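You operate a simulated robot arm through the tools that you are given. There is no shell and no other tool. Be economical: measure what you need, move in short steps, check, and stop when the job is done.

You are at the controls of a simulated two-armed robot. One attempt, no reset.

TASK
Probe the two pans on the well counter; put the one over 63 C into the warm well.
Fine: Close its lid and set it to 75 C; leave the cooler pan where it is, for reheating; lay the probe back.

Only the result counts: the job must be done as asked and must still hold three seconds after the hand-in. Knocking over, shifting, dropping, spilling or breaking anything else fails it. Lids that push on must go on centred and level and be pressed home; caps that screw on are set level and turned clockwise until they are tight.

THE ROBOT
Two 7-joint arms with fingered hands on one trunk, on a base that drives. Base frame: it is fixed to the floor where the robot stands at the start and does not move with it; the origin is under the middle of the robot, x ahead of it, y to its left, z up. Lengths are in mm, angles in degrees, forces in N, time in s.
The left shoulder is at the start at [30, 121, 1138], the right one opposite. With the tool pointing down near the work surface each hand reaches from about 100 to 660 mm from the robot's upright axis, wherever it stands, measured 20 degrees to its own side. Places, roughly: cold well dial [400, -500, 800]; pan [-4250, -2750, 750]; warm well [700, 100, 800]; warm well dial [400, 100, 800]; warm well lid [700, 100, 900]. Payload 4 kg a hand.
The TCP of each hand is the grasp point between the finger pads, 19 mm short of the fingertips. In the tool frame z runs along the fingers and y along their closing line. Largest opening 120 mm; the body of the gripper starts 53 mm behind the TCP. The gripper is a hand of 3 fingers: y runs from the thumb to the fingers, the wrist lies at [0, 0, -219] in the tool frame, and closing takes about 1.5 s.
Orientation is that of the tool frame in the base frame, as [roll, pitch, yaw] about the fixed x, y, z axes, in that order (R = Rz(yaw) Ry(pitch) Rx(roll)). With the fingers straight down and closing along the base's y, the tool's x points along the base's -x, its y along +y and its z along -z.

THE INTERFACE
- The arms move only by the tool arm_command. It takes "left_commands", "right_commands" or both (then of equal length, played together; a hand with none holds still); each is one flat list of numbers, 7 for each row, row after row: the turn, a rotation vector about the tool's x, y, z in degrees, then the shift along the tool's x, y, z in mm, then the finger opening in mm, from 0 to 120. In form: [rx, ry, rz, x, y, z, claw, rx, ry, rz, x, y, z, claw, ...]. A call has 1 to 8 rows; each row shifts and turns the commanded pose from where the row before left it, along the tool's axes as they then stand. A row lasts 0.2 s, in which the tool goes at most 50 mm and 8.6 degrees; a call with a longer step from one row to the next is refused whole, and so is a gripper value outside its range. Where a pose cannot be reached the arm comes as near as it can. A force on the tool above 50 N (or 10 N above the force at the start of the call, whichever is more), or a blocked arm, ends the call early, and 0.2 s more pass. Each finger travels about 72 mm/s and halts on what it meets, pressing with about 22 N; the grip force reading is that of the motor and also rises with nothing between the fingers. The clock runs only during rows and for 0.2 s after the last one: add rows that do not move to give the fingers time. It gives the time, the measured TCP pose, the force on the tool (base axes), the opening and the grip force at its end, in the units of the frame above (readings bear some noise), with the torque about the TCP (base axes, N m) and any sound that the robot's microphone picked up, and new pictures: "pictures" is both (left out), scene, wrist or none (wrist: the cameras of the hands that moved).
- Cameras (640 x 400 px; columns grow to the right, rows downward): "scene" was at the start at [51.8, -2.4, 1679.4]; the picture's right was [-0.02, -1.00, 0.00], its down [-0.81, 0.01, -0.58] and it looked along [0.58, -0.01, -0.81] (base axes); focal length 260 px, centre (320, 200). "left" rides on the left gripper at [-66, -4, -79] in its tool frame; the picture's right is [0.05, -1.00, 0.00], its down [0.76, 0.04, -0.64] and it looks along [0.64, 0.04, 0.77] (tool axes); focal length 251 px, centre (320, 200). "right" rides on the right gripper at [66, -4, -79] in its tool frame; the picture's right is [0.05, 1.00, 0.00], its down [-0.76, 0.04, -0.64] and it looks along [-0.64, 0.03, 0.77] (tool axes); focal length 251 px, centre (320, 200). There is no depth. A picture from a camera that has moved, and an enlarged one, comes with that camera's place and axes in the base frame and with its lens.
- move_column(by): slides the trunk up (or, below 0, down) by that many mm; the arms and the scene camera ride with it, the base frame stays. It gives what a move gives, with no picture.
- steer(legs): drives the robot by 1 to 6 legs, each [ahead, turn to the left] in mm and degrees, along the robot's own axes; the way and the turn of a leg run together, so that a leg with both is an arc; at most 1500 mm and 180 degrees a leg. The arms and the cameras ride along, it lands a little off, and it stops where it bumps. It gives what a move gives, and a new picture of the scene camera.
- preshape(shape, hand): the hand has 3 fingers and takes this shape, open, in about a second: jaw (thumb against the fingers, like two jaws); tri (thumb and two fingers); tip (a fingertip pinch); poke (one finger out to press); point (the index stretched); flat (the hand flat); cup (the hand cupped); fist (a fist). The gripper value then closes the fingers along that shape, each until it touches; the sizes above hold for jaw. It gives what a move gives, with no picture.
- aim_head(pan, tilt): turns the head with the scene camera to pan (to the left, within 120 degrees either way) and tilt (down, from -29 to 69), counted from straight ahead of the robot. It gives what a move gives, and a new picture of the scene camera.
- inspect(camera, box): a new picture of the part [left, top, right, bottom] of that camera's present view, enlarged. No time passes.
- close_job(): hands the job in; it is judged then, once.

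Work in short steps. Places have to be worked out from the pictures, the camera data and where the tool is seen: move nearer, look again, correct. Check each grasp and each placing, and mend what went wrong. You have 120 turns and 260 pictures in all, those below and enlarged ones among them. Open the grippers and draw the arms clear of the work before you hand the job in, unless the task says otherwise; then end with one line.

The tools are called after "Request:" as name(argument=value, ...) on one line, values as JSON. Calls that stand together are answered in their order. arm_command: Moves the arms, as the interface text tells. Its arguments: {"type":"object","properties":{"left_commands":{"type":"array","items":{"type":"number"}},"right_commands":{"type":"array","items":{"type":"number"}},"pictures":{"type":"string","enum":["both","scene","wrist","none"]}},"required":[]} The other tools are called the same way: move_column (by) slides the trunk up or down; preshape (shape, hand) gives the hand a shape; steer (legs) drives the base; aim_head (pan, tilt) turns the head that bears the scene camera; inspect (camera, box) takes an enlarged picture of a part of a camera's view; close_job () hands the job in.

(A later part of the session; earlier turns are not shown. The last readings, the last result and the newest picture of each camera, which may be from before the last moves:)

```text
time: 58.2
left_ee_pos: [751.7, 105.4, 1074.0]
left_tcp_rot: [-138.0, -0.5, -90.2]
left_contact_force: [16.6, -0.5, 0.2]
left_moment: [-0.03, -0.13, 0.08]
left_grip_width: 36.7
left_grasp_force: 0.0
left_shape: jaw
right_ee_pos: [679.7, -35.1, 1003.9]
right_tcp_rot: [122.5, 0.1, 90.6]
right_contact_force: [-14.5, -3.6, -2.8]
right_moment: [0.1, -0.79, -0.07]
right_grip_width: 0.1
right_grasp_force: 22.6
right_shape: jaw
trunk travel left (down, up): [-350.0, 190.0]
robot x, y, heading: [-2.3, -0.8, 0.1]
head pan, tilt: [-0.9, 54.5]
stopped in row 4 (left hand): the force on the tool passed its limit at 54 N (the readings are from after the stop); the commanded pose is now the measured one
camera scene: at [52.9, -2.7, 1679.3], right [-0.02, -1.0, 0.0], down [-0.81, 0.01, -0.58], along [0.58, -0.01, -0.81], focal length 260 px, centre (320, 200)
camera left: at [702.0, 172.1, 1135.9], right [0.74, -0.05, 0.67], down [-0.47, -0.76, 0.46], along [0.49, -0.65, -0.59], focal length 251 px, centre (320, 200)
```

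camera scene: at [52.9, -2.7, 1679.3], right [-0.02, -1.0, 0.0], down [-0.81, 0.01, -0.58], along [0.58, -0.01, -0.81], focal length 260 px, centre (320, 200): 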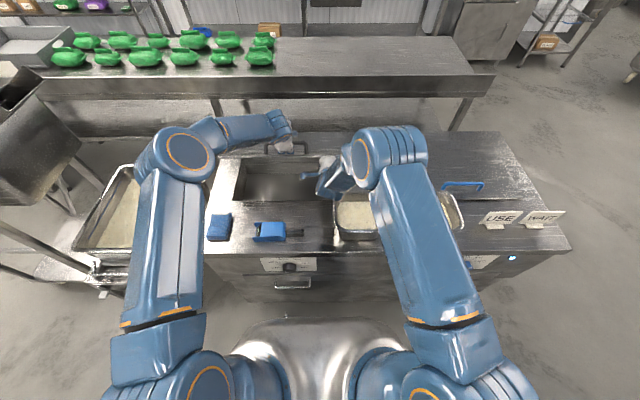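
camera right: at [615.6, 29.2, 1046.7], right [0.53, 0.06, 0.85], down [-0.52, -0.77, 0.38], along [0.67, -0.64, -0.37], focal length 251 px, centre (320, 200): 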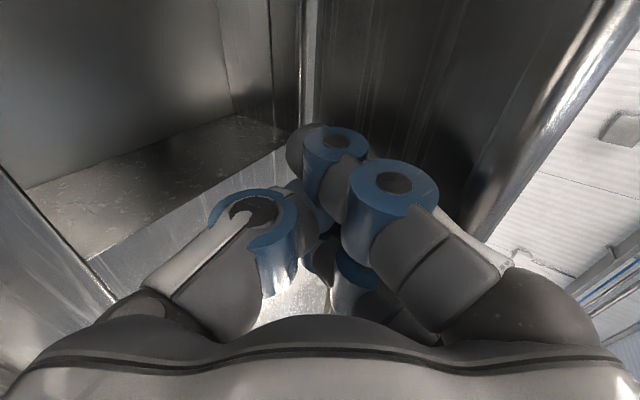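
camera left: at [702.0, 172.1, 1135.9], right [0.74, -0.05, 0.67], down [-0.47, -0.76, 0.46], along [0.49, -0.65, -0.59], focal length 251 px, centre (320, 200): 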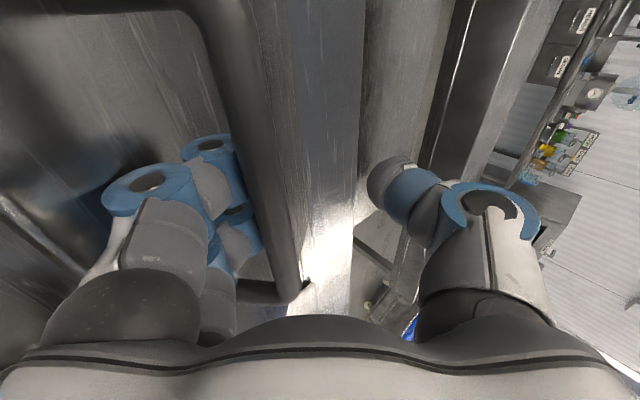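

Fingertips are still curled around the bar. Open further while shifting away from the lid, then slide out.

Request:
arm_command(left_commands=[0, 0, 0, 0, -4, 2, 55, 0, 0, 0, 0, -6, 0, 70, 0, 0, 0, 0, -5, 0, 85, 0, 0, 0, 0, 0, 0, 85, 0, 0, 0, 0, 0, -8, 85, 0, 0, 0, 0, 0, -12, 85, 0, 0, 0, 0, 0, -20, 85], pictures="wrist")

```text
time: 59.8
left_ee_pos: [732.8, 104.7, 1110.8]
left_tcp_rot: [-138.1, -0.4, -90.2]
left_contact_force: [-0.4, -0.2, 0.3]
left_moment: [0.01, -0.01, -0.04]
left_grip_width: 84.4
left_grasp_force: 0.0
left_shape: jaw
right_ee_pos: [680.2, -36.5, 1009.4]
right_tcp_rot: [122.0, 0.0, 90.7]
right_contact_force: [-6.2, -0.9, 0.1]
right_moment: [0.1, -0.32, -0.01]
right_grip_width: 0.0
right_grasp_force: 22.2
right_shape: jaw
trunk travel left (down, up): [-350.0, 190.0]
robot x, y, heading: [-3.2, 1.2, -0.0]
head pan, tilt: [-0.9, 54.5]
camera left: at [684.6, 172.5, 1171.9], right [0.74, -0.05, 0.67], down [-0.46, -0.76, 0.46], along [0.48, -0.65, -0.59], focal length 251 px, centre (320, 200)
```

left: 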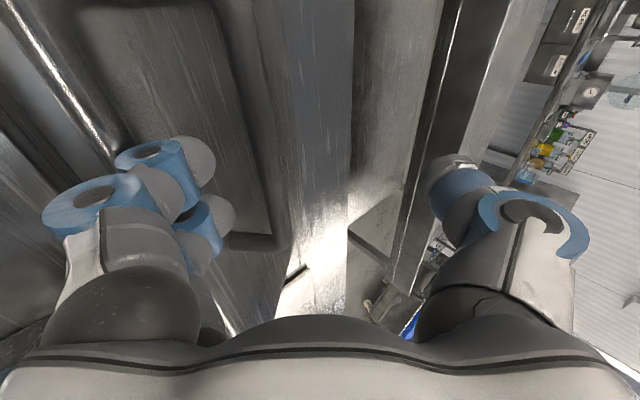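

Left is free. Retract it up and back, while the right begins pushing the lid along its arc.

Request:
arm_command(left_commands=[0, 0, 0, 0, 0, -40, 85, 0, 0, 0, 0, 0, -40, 85, 0, 0, 0, 0, 0, -40, 85, 0, 0, 0, 0, 0, -40, 85], right_commands=[0, 0, 0, 0, 10, 3, 0, 0, 0, 0, 0, 18, 4, 0, 0, 0, 0, 0, 18, 5, 0, 0, 0, 0, 0, 18, 6, 0], pictures="scene")

```text
time: 60.8
left_ee_pos: [624.0, 107.9, 1228.2]
left_tcp_rot: [-137.9, -0.6, -90.3]
left_contact_force: [-0.1, 0.3, 0.4]
left_moment: [-0.03, -0.02, 0.0]
left_grip_width: 84.6
left_grasp_force: 0.0
left_shape: jaw
right_ee_pos: [728.7, -34.7, 1054.6]
right_tcp_rot: [122.0, 0.1, 90.6]
right_contact_force: [-8.8, 0.3, -0.4]
right_moment: [0.02, -0.42, -0.01]
right_grip_width: 0.0
right_grasp_force: 21.4
right_shape: jaw
trunk travel left (down, up): [-350.0, 190.0]
robot x, y, heading: [0.9, 3.9, -0.2]
head pan, tilt: [-0.9, 54.5]
camera scene: at [50.0, -2.3, 1679.4], right [-0.02, -1.0, 0.0], down [-0.81, 0.01, -0.58], along [0.58, -0.01, -0.81], focal length 260 px, centre (320, 200)
```

scene: 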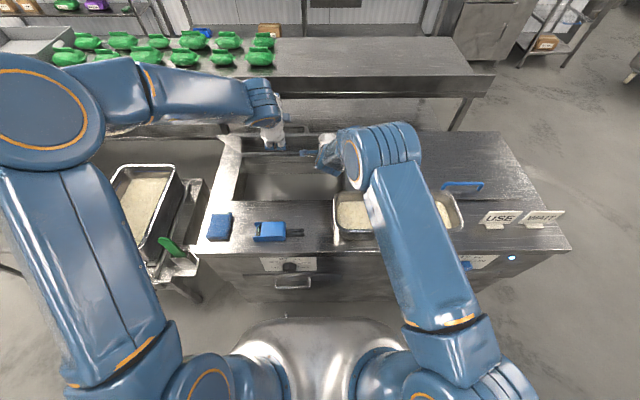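

Pushing works with ~9 N. Continue the arc, turning the fingers toward horizontal.

Request:
arm_command(right_commands=[-8, 0, 0, 0, 20.8, 10.6, 0, -8, 0, 0, 0, 18, 16, 0, -8, 0, 0, 0, 13.3, 21, 0, 0, 0, 0, 0, 7.9, 23, 0], pictures="scene")

Request:
inspect(camera="scene", box=[200, 80, 400, 205])

```text
time: 61.8
left_ee_pos: [625.9, 107.4, 1228.3]
left_tcp_rot: [-138.0, -0.3, -90.3]
left_contact_force: [-0.3, 0.2, 0.7]
left_moment: [0.01, 0.03, 0.02]
left_grip_width: 84.4
left_grasp_force: 0.0
left_shape: jaw
right_ee_pos: [820.3, -33.5, 1086.1]
right_tcp_rot: [98.1, 0.3, 90.7]
right_contact_force: [-4.6, -0.8, -0.4]
right_moment: [0.02, 0.01, -0.05]
right_grip_width: 0.0
right_grasp_force: 22.1
right_shape: jaw
trunk travel left (down, up): [-350.0, 190.0]
robot x, y, heading: [-4.4, 2.6, 0.0]
head pan, tilt: [-0.9, 54.5]
camera scene: at [50.9, -2.7, 1679.4], right [-0.02, -1.0, 0.0], down [-0.81, 0.01, -0.58], along [0.58, -0.01, -0.81], focal length 260 px, centre (320, 200)
```

scene: 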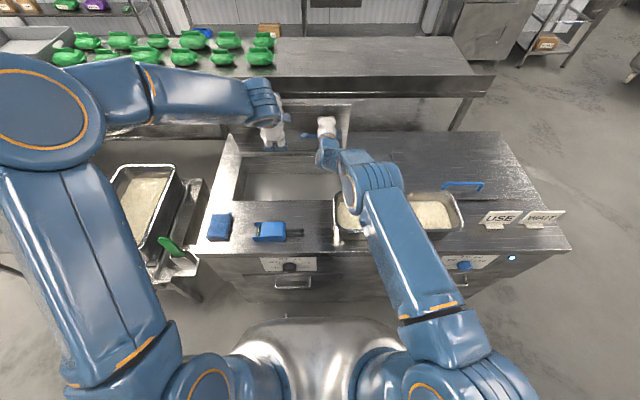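

```text
3.20 times, centred on (300, 142) of scene
camera zoom: at [50.9, -2.7, 1679.4], right [-0.02, -1.0, 0.0], down [-0.81, 0.01, -0.58], along [0.58, -0.01, -0.81], focal length 833 px, centre (384, 384)
```

zoom: 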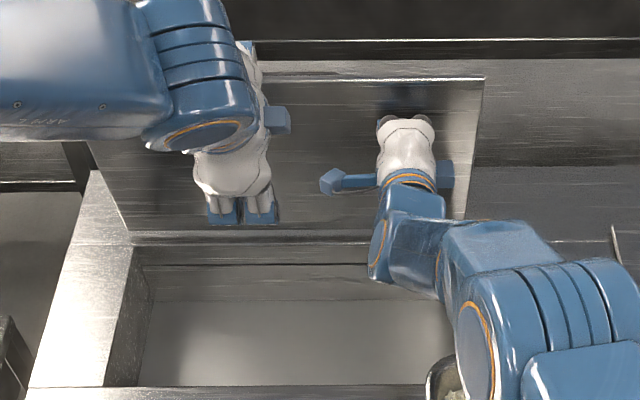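

Lid is nearly vertical (load 5 N). Push further past vertical.

Request:
arm_command(right_commands=[0, 0, 0, 0, 2, 15, 0, 0, 0, 0, 0, 1, 15, 0, 0, 0, 0, 0, 0, 15, 0, 0, 0, 0, 0, 0, 15, 0], pictures="none")

Request:
inspect(camera="scene", box=[200, 80, 400, 205])

```text
time: 62.8
left_ee_pos: [625.5, 106.8, 1227.5]
left_tcp_rot: [-138.0, -0.5, -90.2]
left_contact_force: [0.7, -0.3, -0.3]
left_moment: [0.01, -0.02, 0.02]
left_grip_width: 84.5
left_grasp_force: 0.0
left_shape: jaw
right_ee_pos: [852.2, -36.9, 1086.7]
right_tcp_rot: [98.2, 0.2, 90.7]
right_contact_force: [-5.9, 2.1, -2.7]
right_moment: [-0.03, 0.02, 0.0]
right_grip_width: 0.2
right_grasp_force: 22.4
right_shape: jaw
right hand out of reach, approached as far as the arm can: row 3, 4
trunk travel left (down, up): [-350.0, 190.0]
robot x, y, heading: [-0.9, 2.4, -0.1]
head pan, tilt: [-0.9, 54.5]
```

```text
3.20 times, centred on (300, 142) of scene
camera zoom: at [51.0, -2.1, 1679.4], right [-0.02, -1.0, 0.0], down [-0.81, 0.01, -0.58], along [0.58, -0.01, -0.81], focal length 833 px, centre (384, 384)
```

zoom: 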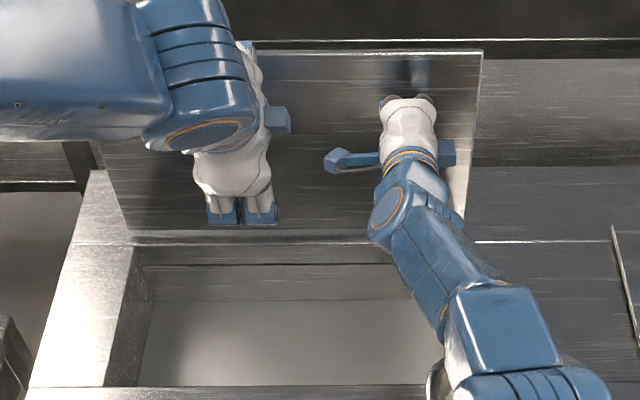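

Lid is about past vertical, arm at reach limit. Driving the base forward 40 mm pushes it further and brings me closer for the pan.

Request:
steer(legs=[[40, 0]])

Request:
inspect(camera="scene", box=[200, 80, 400, 205])

```text
time: 63.7
left_ee_pos: [668.3, 106.1, 1227.5]
left_tcp_rot: [-138.3, -0.5, -90.3]
left_contact_force: [0.1, -0.3, -0.4]
left_moment: [0.01, 0.0, -0.03]
left_grip_width: 84.6
left_grasp_force: 0.0
left_shape: jaw
right_ee_pos: [894.1, -38.1, 1086.6]
right_tcp_rot: [98.1, 0.1, 90.6]
right_contact_force: [1.2, -0.7, -0.6]
right_moment: [-0.04, -0.02, -0.01]
right_grip_width: 0.0
right_grasp_force: 22.2
right_shape: jaw
trunk travel left (down, up): [-350.0, 190.0]
robot x, y, heading: [38.6, -3.3, -0.1]
head pan, tilt: [-0.9, 54.5]
camera scene: at [94.5, -2.3, 1679.3], right [-0.02, -1.0, 0.0], down [-0.82, 0.01, -0.58], along [0.58, -0.01, -0.82], focal length 260 px, centre (320, 200)
```

scene: 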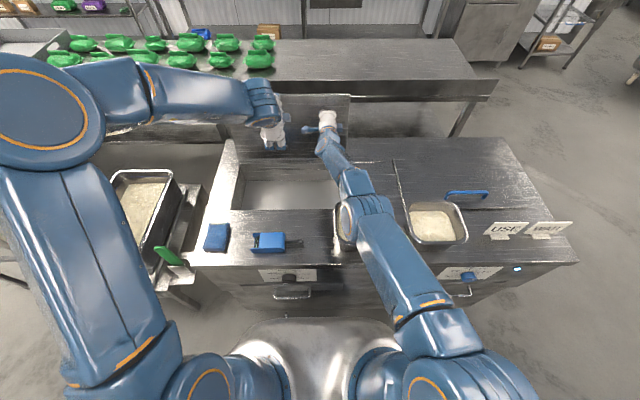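

```text
3.20 times, centred on (300, 142) of scene
camera zoom: at [94.5, -2.3, 1679.3], right [-0.02, -1.0, 0.0], down [-0.82, 0.01, -0.58], along [0.58, -0.01, -0.82], focal length 833 px, centre (384, 384)
```

zoom: 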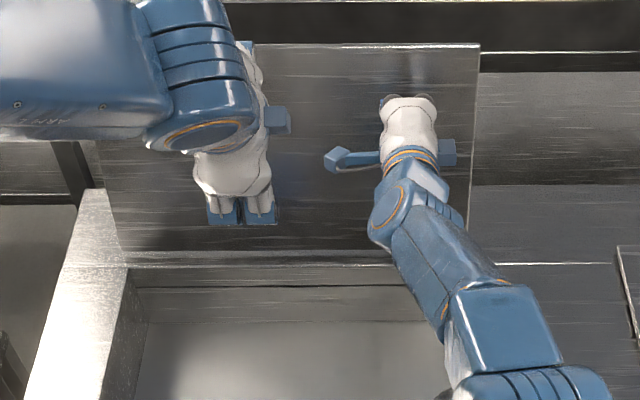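

Contact force vanished. Withdraw the right hand slowly and check the lid stays.

Request:
arm_command(right_commands=[0, 0, 0, 0, 0, -10, 0, 0, 0, 0, 0, 0, -20, 0, 0, 0, 0, 0, 0, -30, 0, 0, 0, 0, 0, 10, -40, 0, 0, 0, 0, 0, 20, -40, 0], pictures="none")

Request:
inspect(camera="scene", box=[200, 80, 400, 205])

```text
time: 64.9
left_ee_pos: [665.6, 107.5, 1228.0]
left_tcp_rot: [-138.0, -0.5, -90.3]
left_contact_force: [0.2, 0.3, 0.4]
left_moment: [0.0, -0.04, 0.0]
left_grip_width: 84.8
left_grasp_force: 0.0
left_shape: jaw
right_ee_pos: [757.1, -40.6, 1138.0]
right_tcp_rot: [98.0, 0.1, 90.5]
right_contact_force: [-0.7, 0.0, 0.0]
right_moment: [0.02, 0.03, -0.03]
right_grip_width: 0.4
right_grasp_force: 22.0
right_shape: jaw
trunk travel left (down, up): [-350.0, 190.0]
robot x, y, heading: [38.0, 1.0, -0.0]
head pan, tilt: [-0.9, 54.5]
```

```text
3.20 times, centred on (300, 142) of scene
camera zoom: at [90.8, -2.4, 1679.4], right [-0.02, -1.0, 0.0], down [-0.81, 0.01, -0.58], along [0.58, -0.01, -0.81], focal length 833 px, centre (384, 384)
```

zoom: 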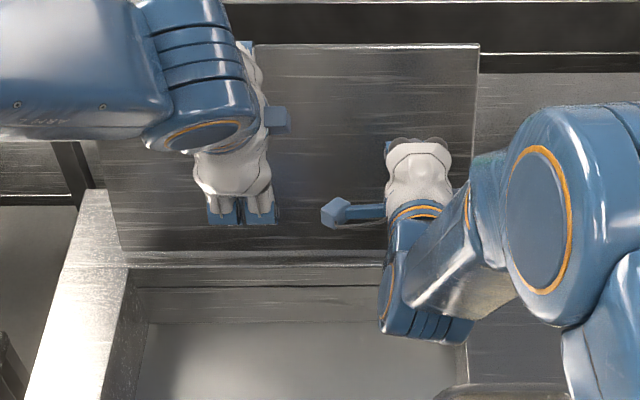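

Lid stays open. Next I check floor clearance in front of the base with the head tilted down, to see if I can drive closer.

Request:
aim_head(pan=0, tilt=69)

```text
time: 65.7
left_ee_pos: [667.5, 106.6, 1226.8]
left_tcp_rot: [-138.0, -0.5, -90.3]
left_contact_force: [0.1, -0.4, 0.5]
left_moment: [0.01, -0.02, 0.01]
left_grip_width: 84.9
left_grasp_force: 0.1
left_shape: jaw
right_ee_pos: [759.1, -39.5, 1138.0]
right_tcp_rot: [98.2, 0.2, 90.6]
right_contact_force: [-0.2, 0.0, -0.5]
right_moment: [-0.01, 0.0, 0.01]
right_grip_width: 0.2
right_grasp_force: 22.2
right_shape: jaw
trunk travel left (down, up): [-350.0, 190.0]
robot x, y, heading: [41.1, 2.9, -0.1]
head pan, tilt: [0.0, 68.8]
camera scene: at [76.1, -1.2, 1663.3], right [0.0, -1.0, 0.0], down [-0.93, 0.0, -0.36], along [0.36, 0.0, -0.93], focal length 260 px, centre (320, 200)
```

scene: 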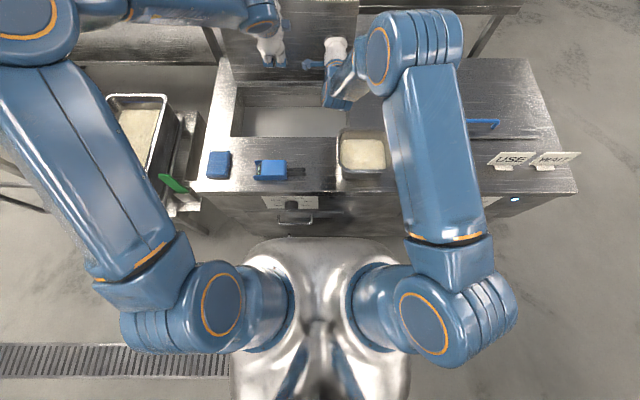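

Retract both hands over the counter, then turn both to fingers-down (20° forward), closing along y.

Request:
arm_command(left_commands=[0, 0, 0, -3.3, 15, -13.4, 85, 0, 0, 0, -3.3, 15, -13.4, 85, 0, 0, 0, -3.3, 15, -13.4, 85, 0, 0, 0, -3.3, 15, -13.4, 85, 0, 0, 0, -3.3, 15, -13.4, 85, 0, 0, 0, -3.3, 15, -13.4, 85, -7.5, 0, 0, 0, 0, 0, 85, -7.5, 0, 0, 0, 0, 0, 85], right_commands=[0, 0, 0, -33, -1, -33.5, 0, 0, 0, 0, -33, -1, -33.5, 0, 0, 0, 0, -33, -1, -33.5, 0, 0, 0, 0, -33, -1, -33.5, 0, 0, 0, 0, -33, -1, -33.5, 0, 0, 0, 0, -33, -1, -33.5, 0, 8, 0, 0, 0, 0, 0, 0, 8, 0, 0, 0, 0, 0, 0], pictures="none")

Request:
arm_command(left_commands=[-7, 0, 0, 0, 0, 0, 85, 0, 0, 0, 0, 0, 0, 85, 0, 0, 8.5, 0, 0, 0, 85, 0, 0, 8.5, 0, 0, 0, 85, 0, 0, 8.5, 0, 0, 0, 85, 0, 0, 8.5, 0, 0, 0, 85, 0, 0, 8.5, 0, 0, 0, 85, 0, 0, 8.5, 0, 0, 0, 85], right_commands=[8, 0, 0, 0, 0, 0, 0, 8, 0, 0, 0, 0, 0, 20, 8, 0, 0, 0, 0, 0, 40, 8, 0, 0, 0, 0, 0, 60, 7, 0, 0, 0, 0, 0, 70, 7, 0, 0, 0, 0, 0, 70, 0, 0, -8.5, 0, 0, 0, 70, 0, 0, -8.5, 0, 0, 0, 70], pictures="none")

Request:
arm_command(left_commands=[0, 0, 8.5, 0, 0, 0, 85, 0, 0, 8.5, 0, 0, 0, 85, 0, 0, 8.5, 0, 0, 0, 85, 0, 0, 8.5, 0, 0, 0, 85, 0, 0, 4.6, 0, 0, 0, 85, 0, 0, 0, 0, 0, 0, 70, 0, 0, 0, 0, 0, 0, 70, 0, 0, 0, 0, 0, 0, 70], right_commands=[0, 0, -8.5, 0, 0, 0, 70, 0, 0, -8.5, 0, 0, 0, 70, 0, 0, -8.5, 0, 0, 0, 70, 0, 0, -8.5, 0, 0, 0, 70, 0, 0, -8.5, 0, 0, 0, 70, 0, 0, -8.5, 0, 0, 0, 70, 0, 0, -8.5, 0, 0, 0, 70, 0, 0, -8.5, 0, 0, 0, 70], pictures="both")

```text
time: 67.5
left_ee_pos: [545.3, 127.8, 1228.6]
left_tcp_rot: [-153.1, -0.5, -90.3]
left_contact_force: [-0.1, 0.1, 0.6]
left_moment: [0.01, 0.03, 0.01]
left_grip_width: 84.5
left_grasp_force: 0.1
left_shape: jaw
right_ee_pos: [558.7, -238.1, 1161.7]
right_tcp_rot: [114.1, 0.1, 90.7]
right_contact_force: [-0.1, -0.1, 0.1]
right_moment: [-0.02, 0.01, 0.03]
right_grip_width: 0.0
right_grasp_force: 22.0
right_shape: jaw
trunk travel left (down, up): [-350.0, 190.0]
robot x, y, heading: [40.7, 1.3, -0.1]
head pan, tilt: [0.0, 68.8]
```

```text
time: 69.3
left_ee_pos: [547.3, 126.3, 1227.8]
left_tcp_rot: [-166.8, 15.1, -139.6]
left_contact_force: [-0.6, -0.1, 0.4]
left_moment: [-0.01, -0.02, 0.0]
left_grip_width: 84.6
left_grasp_force: 0.0
left_shape: jaw
right_ee_pos: [562.0, -238.9, 1161.4]
right_tcp_rot: [161.1, 5.8, 106.8]
right_contact_force: [0.8, -0.2, 0.3]
right_moment: [0.02, 0.0, -0.03]
right_grip_width: 69.3
right_grasp_force: 0.0
right_shape: jaw
trunk travel left (down, up): [-350.0, 190.0]
robot x, y, heading: [38.6, 4.7, 0.1]
head pan, tilt: [0.0, 68.8]
```

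```text
time: 71.1
left_ee_pos: [546.4, 127.3, 1226.3]
left_tcp_rot: [-179.5, 20.0, -179.7]
left_contact_force: [-0.4, -0.4, 0.6]
left_moment: [0.05, 0.0, 0.03]
left_grip_width: 70.5
left_grasp_force: 0.0
left_shape: jaw
right_ee_pos: [561.4, -238.6, 1161.0]
right_tcp_rot: [178.4, 19.7, 175.5]
right_contact_force: [-0.7, 0.0, 0.0]
right_moment: [0.01, 0.0, -0.03]
right_grip_width: 69.3
right_grasp_force: 0.1
right_shape: jaw
trunk travel left (down, up): [-350.0, 190.0]
robot x, y, heading: [42.3, -1.7, 0.0]
head pan, tilt: [0.0, 68.8]
camera scene: at [75.4, -1.6, 1663.3], right [0.0, -1.0, 0.0], down [-0.93, 0.0, -0.36], along [0.36, 0.0, -0.93], focal length 260 px, centre (320, 200)
camera right: at [472.4, -237.6, 1211.8], right [0.02, 1.0, 0.01], down [0.5, -0.02, 0.86], along [0.86, -0.01, -0.5], focal length 251 px, centre (320, 200)
camera left: at [581.9, 125.2, 1324.7], right [-0.05, -1.0, -0.01], down [-0.94, 0.04, 0.34], along [-0.34, 0.02, -0.94], focal length 251 px, centre (320, 200)
```

scene: 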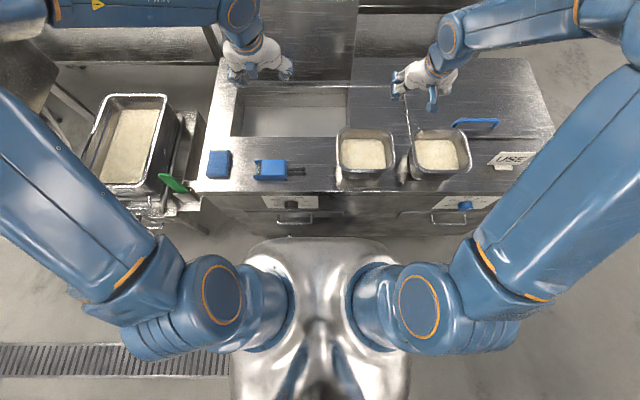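
right: 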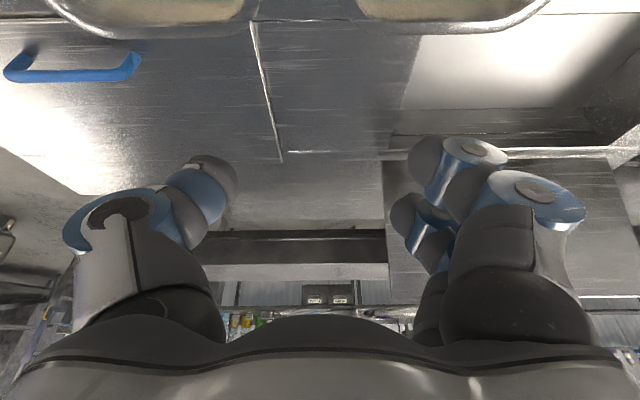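
left: 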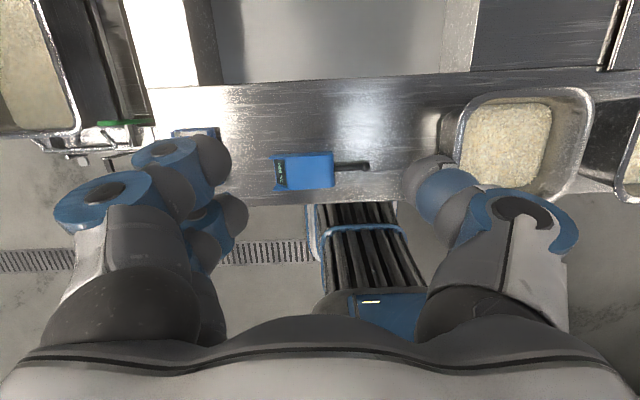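

Both hands are set (right needs −4.5° yaw). I enlarge the pan to locate its rim precisely.

Request:
inspect(camera="scene", box=[200, 70, 420, 210])

Request:
inspect(camera="left", box=[400, 60, 640, 210])

```text
2.86 times, centred on (310, 140) of scene
camera zoom: at [75.4, -1.6, 1663.3], right [0.0, -1.0, 0.0], down [-0.93, 0.0, -0.36], along [0.36, 0.0, -0.93], focal length 744 px, centre (349, 371)
```

zoom: 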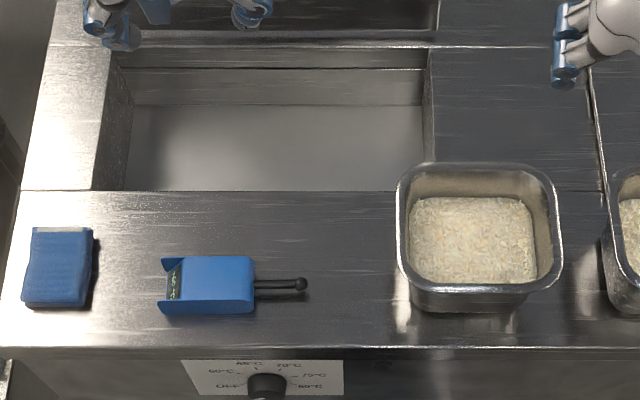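

```text
2.67 times, centred on (520, 135) of left
camera zoom: at [581.9, 125.2, 1324.7], right [-0.05, -1.0, -0.01], down [-0.94, 0.04, 0.34], along [-0.34, 0.02, -0.94], focal length 670 px, centre (-213, 373)
```

zoom: 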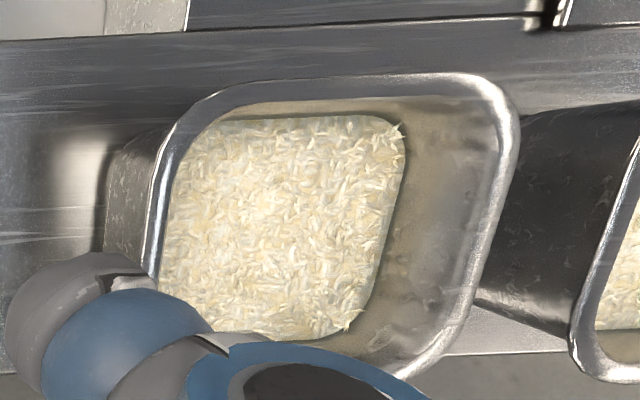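

Rim ≈ x444–599, y −54…−235, z≈965. Move both hands above its left and right walls.

Request:
arm_command(left_commands=[0, 0, 0, 13.9, -30.8, 26.2, 70, 0, 0, 0, 13.9, -30.8, 26.2, 70, 0, 0, 0, 13.9, -30.8, 26.2, 70, 0, 0, 0, 13.9, -30.8, 26.2, 70, 0, 0, 0, 13.9, -30.8, 26.2, 70, 0, 0, 0, 13.9, -30.8, 26.2, 70], right_commands=[0, 0, -4.5, 0, 0, 0, 70, 0, 0, 0, 15, 1.6, 18, 70, 0, 0, 0, 15, 1.6, 18, 70, 0, 0, 0, 15, 1.6, 18, 70, 0, 0, 0, 15, 1.6, 18, 70, 0, 0, 0, 15, 1.6, 18, 70], pictures="both")

```text
time: 72.5
left_ee_pos: [521.8, -61.3, 1052.8]
left_tcp_rot: [-179.4, 19.9, -179.6]
left_contact_force: [0.0, -0.1, -0.2]
left_moment: [-0.01, 0.01, 0.0]
left_grip_width: 70.4
left_grasp_force: 0.0
left_shape: jaw
right_ee_pos: [522.2, -231.1, 1050.4]
right_tcp_rot: [179.9, 19.8, -179.9]
right_contact_force: [1.3, -0.6, 0.7]
right_moment: [-0.02, -0.01, -0.01]
right_grip_width: 69.6
right_grasp_force: 0.0
right_shape: jaw
trunk travel left (down, up): [-350.0, 190.0]
robot x, y, heading: [40.7, -0.5, -0.1]
head pan, tilt: [0.0, 68.8]
camera scene: at [76.8, -2.4, 1663.3], right [0.0, -1.0, 0.0], down [-0.93, 0.0, -0.36], along [0.36, 0.0, -0.93], focal length 260 px, centre (320, 200)
camera right: at [433.7, -234.9, 1101.5], right [-0.05, 1.0, -0.02], down [0.5, 0.04, 0.86], along [0.86, 0.04, -0.5], focal length 251 px, centre (320, 200)
camera left: at [558.4, -63.6, 1149.3], right [-0.05, -1.0, -0.01], down [-0.94, 0.04, 0.34], along [-0.34, 0.03, -0.94], focal length 251 px, centre (320, 200)
```

scene: 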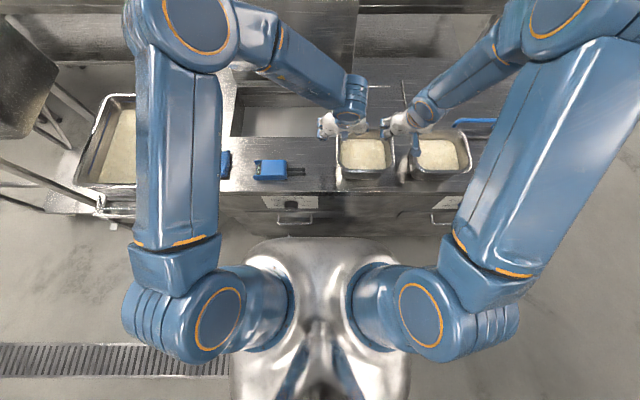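
right: 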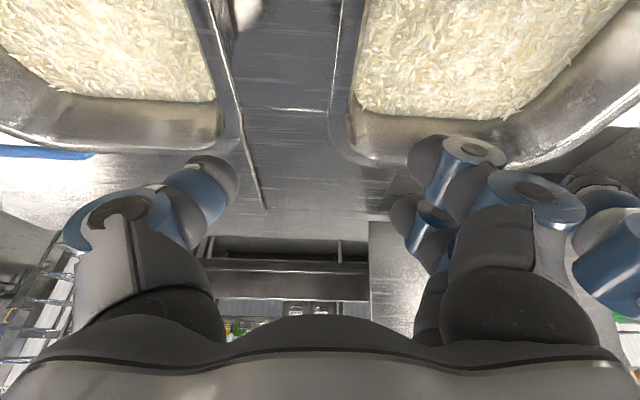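
left: 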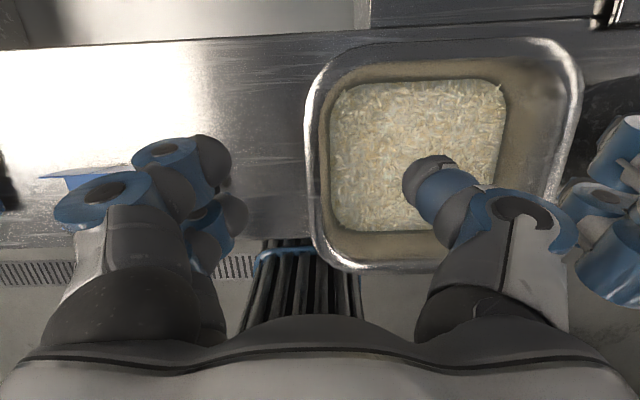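

Rims appear at y≈−53 (left) and ≈−223 (right). Adjust +8 each, narrow the openings, and lower 45 mm.

Request:
arm_command(left_commands=[0, 0, 0, 8, 4, 21, 60, 0, 0, 0, 8, 4, 21, 55, 0, 0, 0, 0, 0, 0, 55], right_commands=[0, 0, 0, 8, 4, 21, 60, 0, 0, 0, 8, 4, 21, 50, 0, 0, 0, 0, 0, 0, 50], pictures="wrist")

```text
time: 73.3
left_ee_pos: [519.9, -52.9, 1006.1]
left_tcp_rot: [-179.4, 20.0, -179.7]
left_contact_force: [0.2, 0.1, 0.1]
left_moment: [0.0, -0.03, -0.04]
left_grip_width: 55.3
left_grasp_force: 0.0
left_shape: jaw
right_ee_pos: [521.4, -222.2, 1004.8]
right_tcp_rot: [180.0, 19.9, -179.8]
right_contact_force: [-0.2, -0.4, -0.8]
right_moment: [-0.01, 0.0, -0.03]
right_grip_width: 50.5
right_grasp_force: 0.1
right_shape: jaw
trunk travel left (down, up): [-350.0, 190.0]
robot x, y, heading: [39.3, 3.3, 0.0]
head pan, tilt: [0.0, 68.8]
camera right: at [432.6, -225.6, 1055.9], right [-0.05, 1.0, -0.02], down [0.5, 0.04, 0.87], along [0.86, 0.04, -0.5], focal length 251 px, centre (320, 200)
camera left: at [555.6, -54.4, 1104.6], right [-0.05, -1.0, -0.01], down [-0.94, 0.04, 0.34], along [-0.34, 0.02, -0.94], focal length 251 px, centre (320, 200)
```

right: 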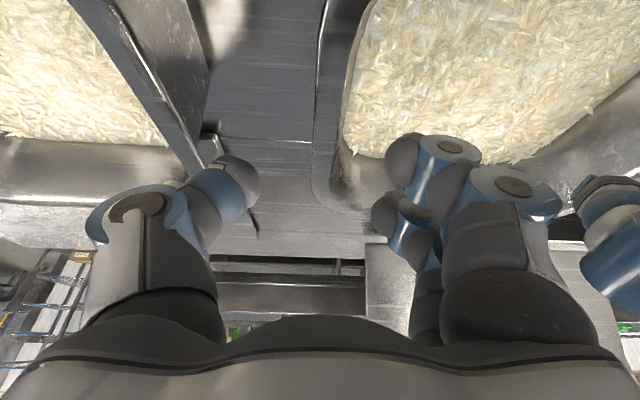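
left: 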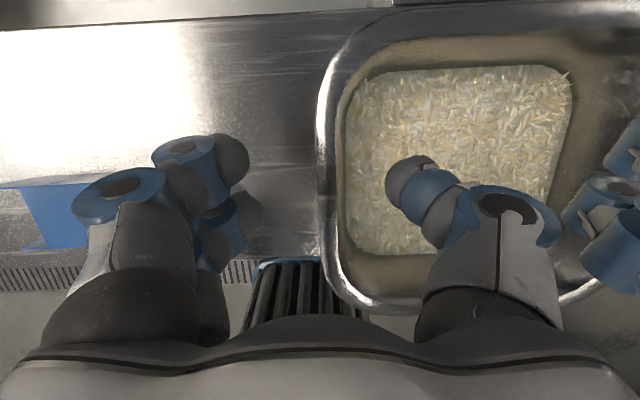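

Left rim is ~4 mm further −y, right rim ~3 mm toward +y. Correct and lower to pinch depth (z≈958).

Request:
arm_command(left_commands=[0, 0, 0, 5.5, -4, 15, 55, 0, 0, 0, 5.5, 0, 15, 50, 0, 0, 0, 5, 0, 14, 50], right_commands=[0, 0, 0, 5.5, 3, 15, 46, 0, 0, 0, 5.5, 0, 15, 46, 0, 0, 0, 5, 0, 14, 46], pictures="wrist")

```text
time: 74.1
left_ee_pos: [521.3, -56.0, 960.8]
left_tcp_rot: [-179.3, 20.0, -179.6]
left_contact_force: [-0.1, 0.6, -0.4]
left_moment: [-0.01, 0.0, 0.04]
left_grip_width: 50.3
left_grasp_force: 0.0
left_shape: jaw
right_ee_pos: [520.4, -216.5, 954.8]
right_tcp_rot: [-180.0, 19.7, -179.7]
right_contact_force: [-0.2, 4.3, 1.6]
right_moment: [-0.19, 0.01, -0.09]
right_grip_width: 45.4
right_grasp_force: 0.1
right_shape: jaw
trunk travel left (down, up): [-350.0, 190.0]
robot x, y, heading: [40.1, 2.0, -0.2]
head pan, tilt: [0.0, 68.8]
camera right: at [432.1, -220.1, 1006.3], right [-0.05, 1.0, -0.02], down [0.5, 0.04, 0.86], along [0.86, 0.04, -0.5], focal length 251 px, centre (320, 200)
camera left: at [557.2, -58.4, 1058.6], right [-0.05, -1.0, -0.01], down [-0.94, 0.04, 0.34], along [-0.34, 0.02, -0.94], focal length 251 px, centre (320, 200)
```

right: 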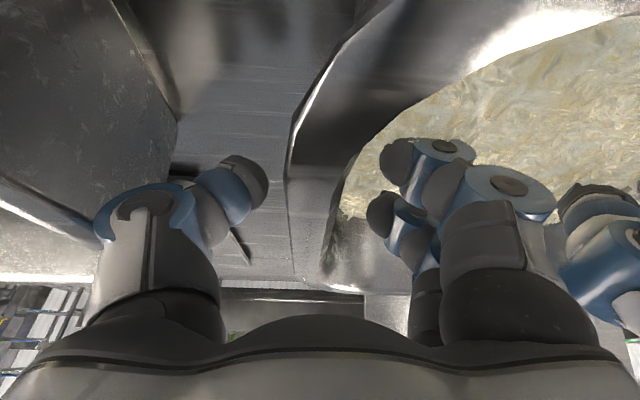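
left: 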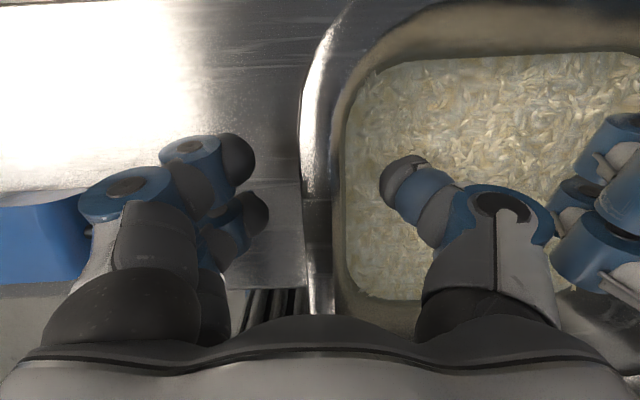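

Both rims are straddled. Close both hands together.

Request:
arm_command(left_commands=[0, 0, 0, 0, 0, 0, 35, 0, 0, 0, 0, 0, 0, 20, 0, 0, 0, 0, 0, 0, 8, 0, 0, 0, 0, 0, 0, 0, 0, 0, 0, 0, 0, 0, 0, 0, 0, 0, 0, 0, 0, 0], right_commands=[0, 0, 0, 0, 0, 0, 35, 0, 0, 0, 0, 0, 0, 20, 0, 0, 0, 0, 0, 0, 8, 0, 0, 0, 0, 0, 0, 0, 0, 0, 0, 0, 0, 0, 0, 0, 0, 0, 0, 0, 0, 0], pictures="wrist")

```text
time: 75.5
left_ee_pos: [520.7, -57.5, 960.5]
left_tcp_rot: [-179.3, 19.8, -179.7]
left_contact_force: [-1.5, -5.6, 0.1]
left_moment: [-0.42, 0.03, -0.19]
left_grip_width: 2.1
left_grasp_force: 22.5
left_shape: jaw
right_ee_pos: [520.6, -216.3, 955.8]
right_tcp_rot: [179.8, 19.9, -179.8]
right_contact_force: [1.0, 6.2, 0.2]
right_moment: [0.12, 0.0, 0.04]
right_grip_width: 0.0
right_grasp_force: 22.6
right_shape: jaw
trunk travel left (down, up): [-350.0, 190.0]
robot x, y, heading: [43.0, -2.0, -0.1]
head pan, tilt: [0.0, 68.8]
camera right: at [432.1, -220.7, 1006.3], right [-0.05, 1.0, -0.02], down [0.5, 0.04, 0.86], along [0.86, 0.04, -0.5], focal length 251 px, centre (320, 200)
camera left: at [556.9, -59.4, 1058.4], right [-0.05, -1.0, -0.01], down [-0.94, 0.04, 0.35], along [-0.34, 0.02, -0.94], focal length 251 px, centre (320, 200)
```

right: 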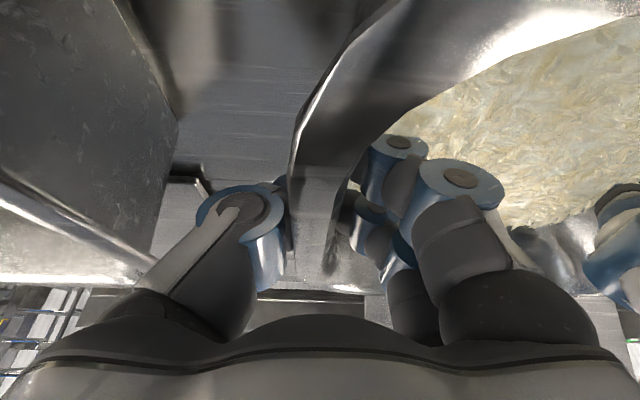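
left: 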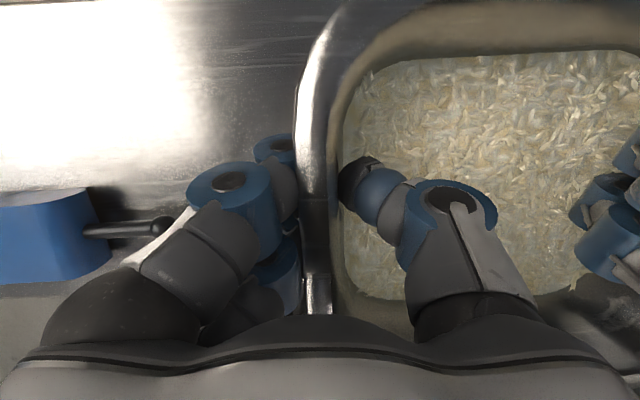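

Both walls gripped. Lift together slowly.

Request:
arm_command(left_commands=[0, 0, 0, -2.4, 0, -6.6, 0, 0, 0, 0, -3.4, 0, -9.4, 0, 0, 0, 0, -5.1, 0, -14.1, 0, 0, 0, 0, 0, 0, 0, 0], right_commands=[0, 0, 0, -2.4, 0, -6.6, 0, 0, 0, 0, -3.4, 0, -9.4, 0, 0, 0, 0, -5.1, 0, -14.1, 0, 0, 0, 0, 0, 0, 0, 0], pictures="both")

```text
time: 76.5
left_ee_pos: [521.1, -56.8, 993.9]
left_tcp_rot: [-179.3, 19.8, -179.8]
left_contact_force: [-0.2, -15.8, -3.6]
left_moment: [-0.47, -0.05, -0.14]
left_grip_width: 2.3
left_grasp_force: 21.7
left_shape: jaw
right_ee_pos: [522.0, -217.8, 988.5]
right_tcp_rot: [179.9, 19.8, -179.8]
right_contact_force: [0.0, 14.4, -7.2]
right_moment: [0.17, -0.05, 0.06]
right_grip_width: 0.3
right_grasp_force: 22.2
right_shape: jaw
trunk travel left (down, up): [-350.0, 190.0]
robot x, y, heading: [39.9, 2.7, -0.2]
head pan, tilt: [0.0, 68.8]
camera scene: at [77.3, -1.6, 1663.2], right [0.0, -1.0, 0.0], down [-0.93, 0.0, -0.36], along [0.36, 0.0, -0.93], focal length 260 px, centre (320, 200)
camera right: at [433.1, -221.6, 1039.4], right [-0.05, 1.0, -0.02], down [0.5, 0.04, 0.86], along [0.86, 0.04, -0.5], focal length 251 px, centre (320, 200)
camera left: at [557.9, -59.1, 1091.1], right [-0.05, -1.0, -0.01], down [-0.94, 0.05, 0.35], along [-0.34, 0.02, -0.94], focal length 251 px, centre (320, 200)
```

scene: 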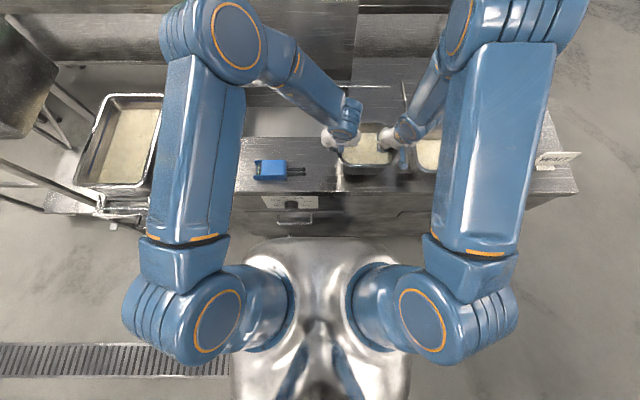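
right: 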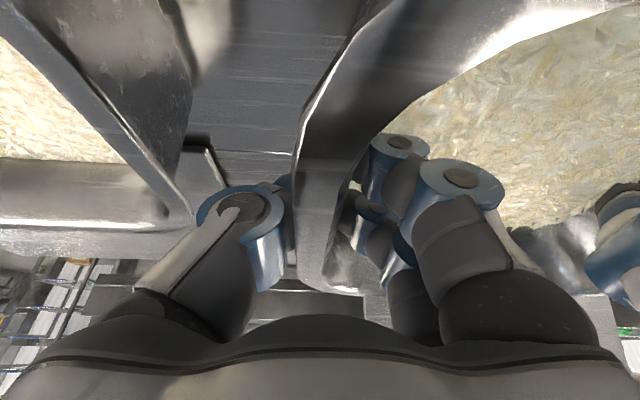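
left: 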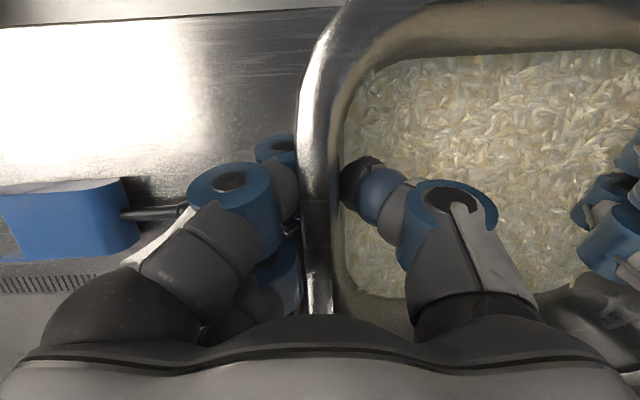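

Pan lifted (~11 N total). Raise a bit more, then carry toward the well in sync, with a look midway.

Request:
arm_command(left_commands=[0, 0, 0, -6, -0.5, -16.4, 0, 0, 0, 0, -6, -0.5, -16.4, 0, 0, 0, 0, -11.7, 12, 4.3, 0, 0, 0, 0, -23.5, 24.4, 8.5, 0, 0, 0, 0, -23.5, 24.4, 8.5, 0, 0, 0, 0, -23.5, 24.4, 8.5, 0, 0, 0, 0, -11.7, 12, 4.3, 0], right_commands=[0, 0, 0, -6, 0.5, -16.4, 0, 0, 0, 0, -6, 0.5, -16.4, 0, 0, 0, 0, -11.7, 12, 4.3, 0, 0, 0, 0, -23.5, 24.4, 8.5, 0, 0, 0, 0, -23.5, 24.4, 8.5, 0, 0, 0, 0, -23.5, 24.4, 8.5, 0, 0, 0, 0, -11.7, 12, 4.3, 0], pictures="scene")

```text
time: 78.1
left_ee_pos: [621.6, 37.6, 1025.1]
left_tcp_rot: [-179.3, 19.8, -179.7]
left_contact_force: [-0.8, -7.4, -3.4]
left_moment: [-0.54, -0.07, -0.15]
left_grip_width: 2.4
left_grasp_force: 22.4
left_shape: jaw
right_ee_pos: [620.8, -122.7, 1022.9]
right_tcp_rot: [180.0, 19.7, -179.9]
right_contact_force: [1.3, 7.7, -9.3]
right_moment: [0.09, -0.03, 0.0]
right_grip_width: 0.0
right_grasp_force: 21.8
right_shape: jaw
trunk travel left (down, up): [-350.0, 190.0]
robot x, y, heading: [38.8, 2.9, -0.3]
head pan, tilt: [0.0, 68.8]
camera scene: at [77.0, -1.5, 1663.2], right [0.0, -1.0, 0.0], down [-0.93, 0.0, -0.36], along [0.36, 0.0, -0.93], focal length 260 px, centre (320, 200)
```

scene: 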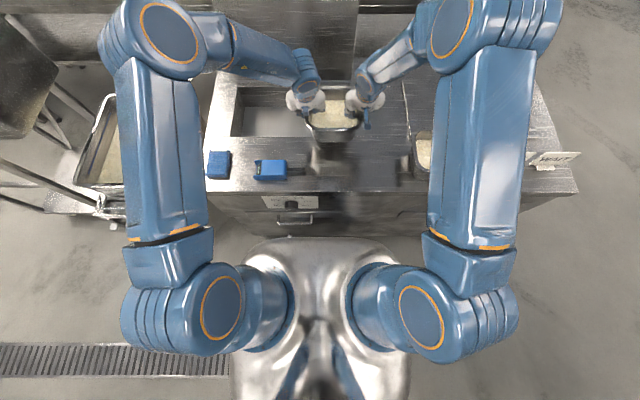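

Midway fine. Continue to over the well (target TCP x≈716, pan centre y≈70).

Request:
arm_command(left_commands=[0, 0, 0, -17.9, 22.4, 6.5, 0, 0, 0, 0, -17.9, 22.4, 6.5, 0, 0, 0, 0, -17.9, 22.4, 6.5, 0, 0, 0, 0, -17.9, 22.4, 6.5, 0, 0, 0, 0, -17.9, 22.4, 6.5, 0, 0, 0, 0, 0, 0, 0, 0], right_commands=[0, 0, 0, -17.9, 22.4, 6.5, 0, 0, 0, 0, -17.9, 22.4, 6.5, 0, 0, 0, 0, -17.9, 22.4, 6.5, 0, 0, 0, 0, -17.9, 22.4, 6.5, 0, 0, 0, 0, -17.9, 22.4, 6.5, 0, 0, 0, 0, 0, 0, 0, 0], pictures="both")

Request:
inspect(camera="scene", box=[200, 60, 400, 190])

```text
time: 79.5
left_ee_pos: [717.2, 153.2, 1026.1]
left_tcp_rot: [-179.3, 19.9, -179.8]
left_contact_force: [-0.9, -19.2, -3.9]
left_moment: [-0.43, -0.1, -0.13]
left_grip_width: 2.6
left_grasp_force: 22.7
left_shape: jaw
right_ee_pos: [717.0, -10.2, 1021.8]
right_tcp_rot: [179.9, 19.8, -180.0]
right_contact_force: [0.4, 19.5, -6.2]
right_moment: [0.23, -0.03, 0.1]
right_grip_width: 0.1
right_grasp_force: 21.8
right_shape: jaw
trunk travel left (down, up): [-350.0, 190.0]
robot x, y, heading: [42.1, 1.4, 0.1]
head pan, tilt: [0.0, 68.8]
camera scene: at [76.4, -2.2, 1663.3], right [0.0, -1.0, 0.0], down [-0.93, 0.0, -0.36], along [0.36, 0.0, -0.93], focal length 260 px, centre (320, 200)
camera right: at [628.5, -13.5, 1073.4], right [-0.05, 1.0, -0.02], down [0.5, 0.04, 0.86], along [0.86, 0.04, -0.5], focal length 251 px, centre (320, 200)
camera left: at [752.7, 150.7, 1123.7], right [-0.05, -1.0, -0.01], down [-0.94, 0.05, 0.35], along [-0.34, 0.02, -0.94], focal length 251 px, centre (320, 200)
```

scene: 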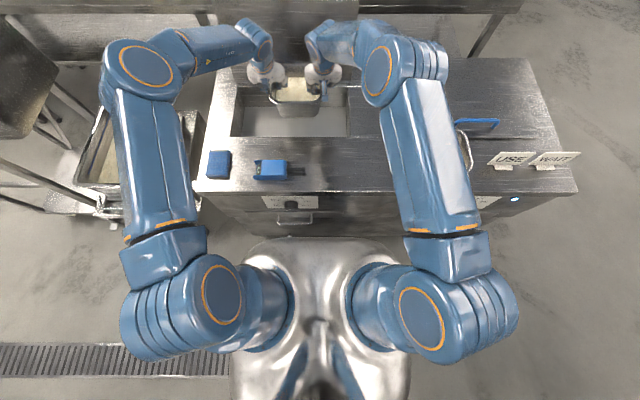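
right: 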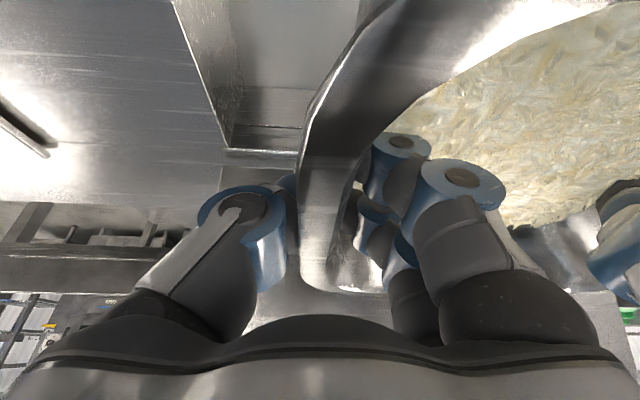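
left: 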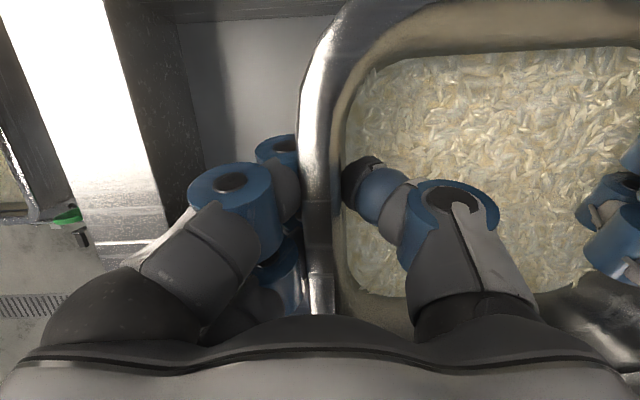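

```text
3.08 times, centred on (300, 125) of scene
camera zoom: at [76.4, -2.2, 1663.3], right [0.0, -1.0, 0.0], down [-0.93, 0.0, -0.36], along [0.36, 0.0, -0.93], focal length 801 px, centre (382, 431)
```

zoom: 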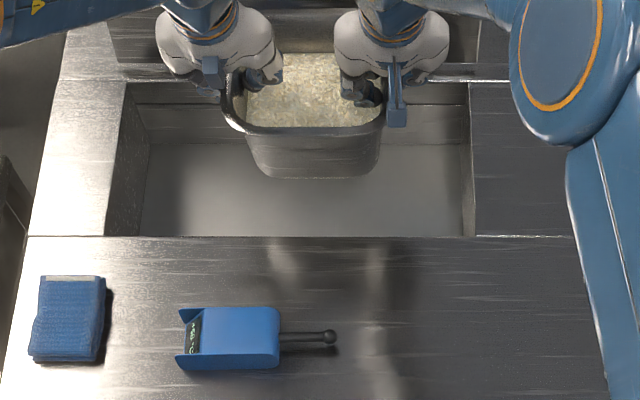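

Pan is well inside the opening outline. Lower 115 mm together (with 8 mm more x), then slower.

Request:
arm_command(left_commands=[0, 0, 0, -7.5, -1, 2.7, 0, 0, 0, 0, 9.8, 0, 27, 0, 0, 0, 0, 9.8, 0, 27, 0, 0, 0, 0, 9.8, 0, 27, 0, 0, 0, 0, 9.8, 0, 27, 0, 0, 0, 0, 0, 0, 0, 0], right_commands=[0, 0, 0, -7.5, 1, 2.7, 0, 0, 0, 0, 9.8, 0, 27, 0, 0, 0, 0, 9.8, 0, 27, 0, 0, 0, 0, 9.8, 0, 27, 0, 0, 0, 0, 9.8, 0, 27, 0, 0, 0, 0, 0, 0, 0, 0], pictures="scene")

Request:
inspect(camera="scene", box=[200, 60, 400, 190])

```text
time: 80.9
left_ee_pos: [724.0, 152.7, 909.2]
left_tcp_rot: [-179.5, 19.9, -179.7]
left_contact_force: [-2.7, -9.0, -1.3]
left_moment: [-0.71, -0.09, -0.3]
left_grip_width: 2.7
left_grasp_force: 22.2
left_shape: jaw
right_ee_pos: [721.8, -9.7, 910.5]
right_tcp_rot: [-179.9, 19.8, 180.0]
right_contact_force: [1.0, 8.1, -10.0]
right_moment: [0.03, -0.08, 0.0]
right_grip_width: 0.0
right_grasp_force: 21.6
right_shape: jaw
trunk travel left (down, up): [-350.0, 190.0]
robot x, y, heading: [39.2, 4.5, -0.0]
head pan, tilt: [0.0, 68.8]
camera scene: at [76.4, -1.2, 1663.3], right [0.0, -1.0, 0.0], down [-0.93, 0.0, -0.36], along [0.36, 0.0, -0.93], focal length 260 px, centre (320, 200)
```

scene: 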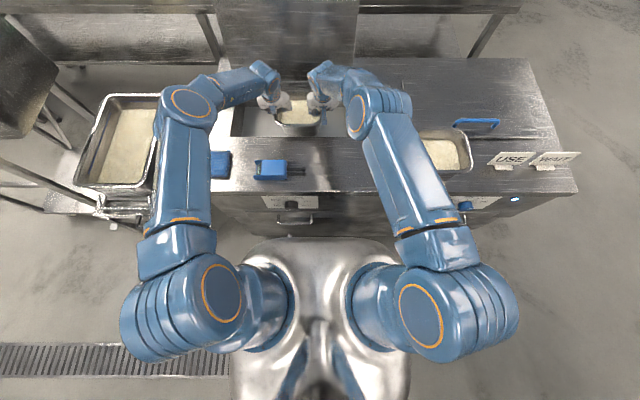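

```text
3.08 times, centred on (300, 125) of scene
camera zoom: at [76.4, -1.2, 1663.3], right [0.0, -1.0, 0.0], down [-0.93, 0.0, -0.36], along [0.36, 0.0, -0.93], focal length 801 px, centre (382, 431)
```

zoom: 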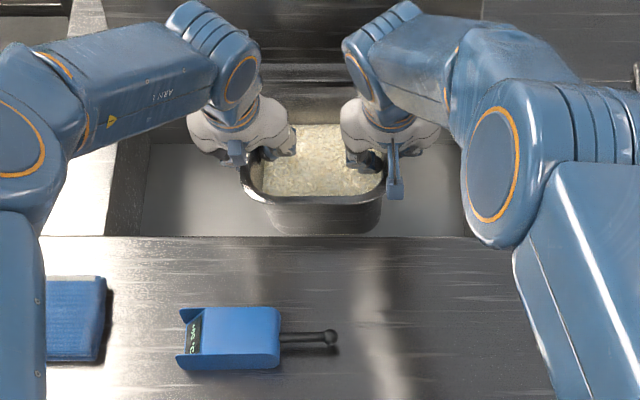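

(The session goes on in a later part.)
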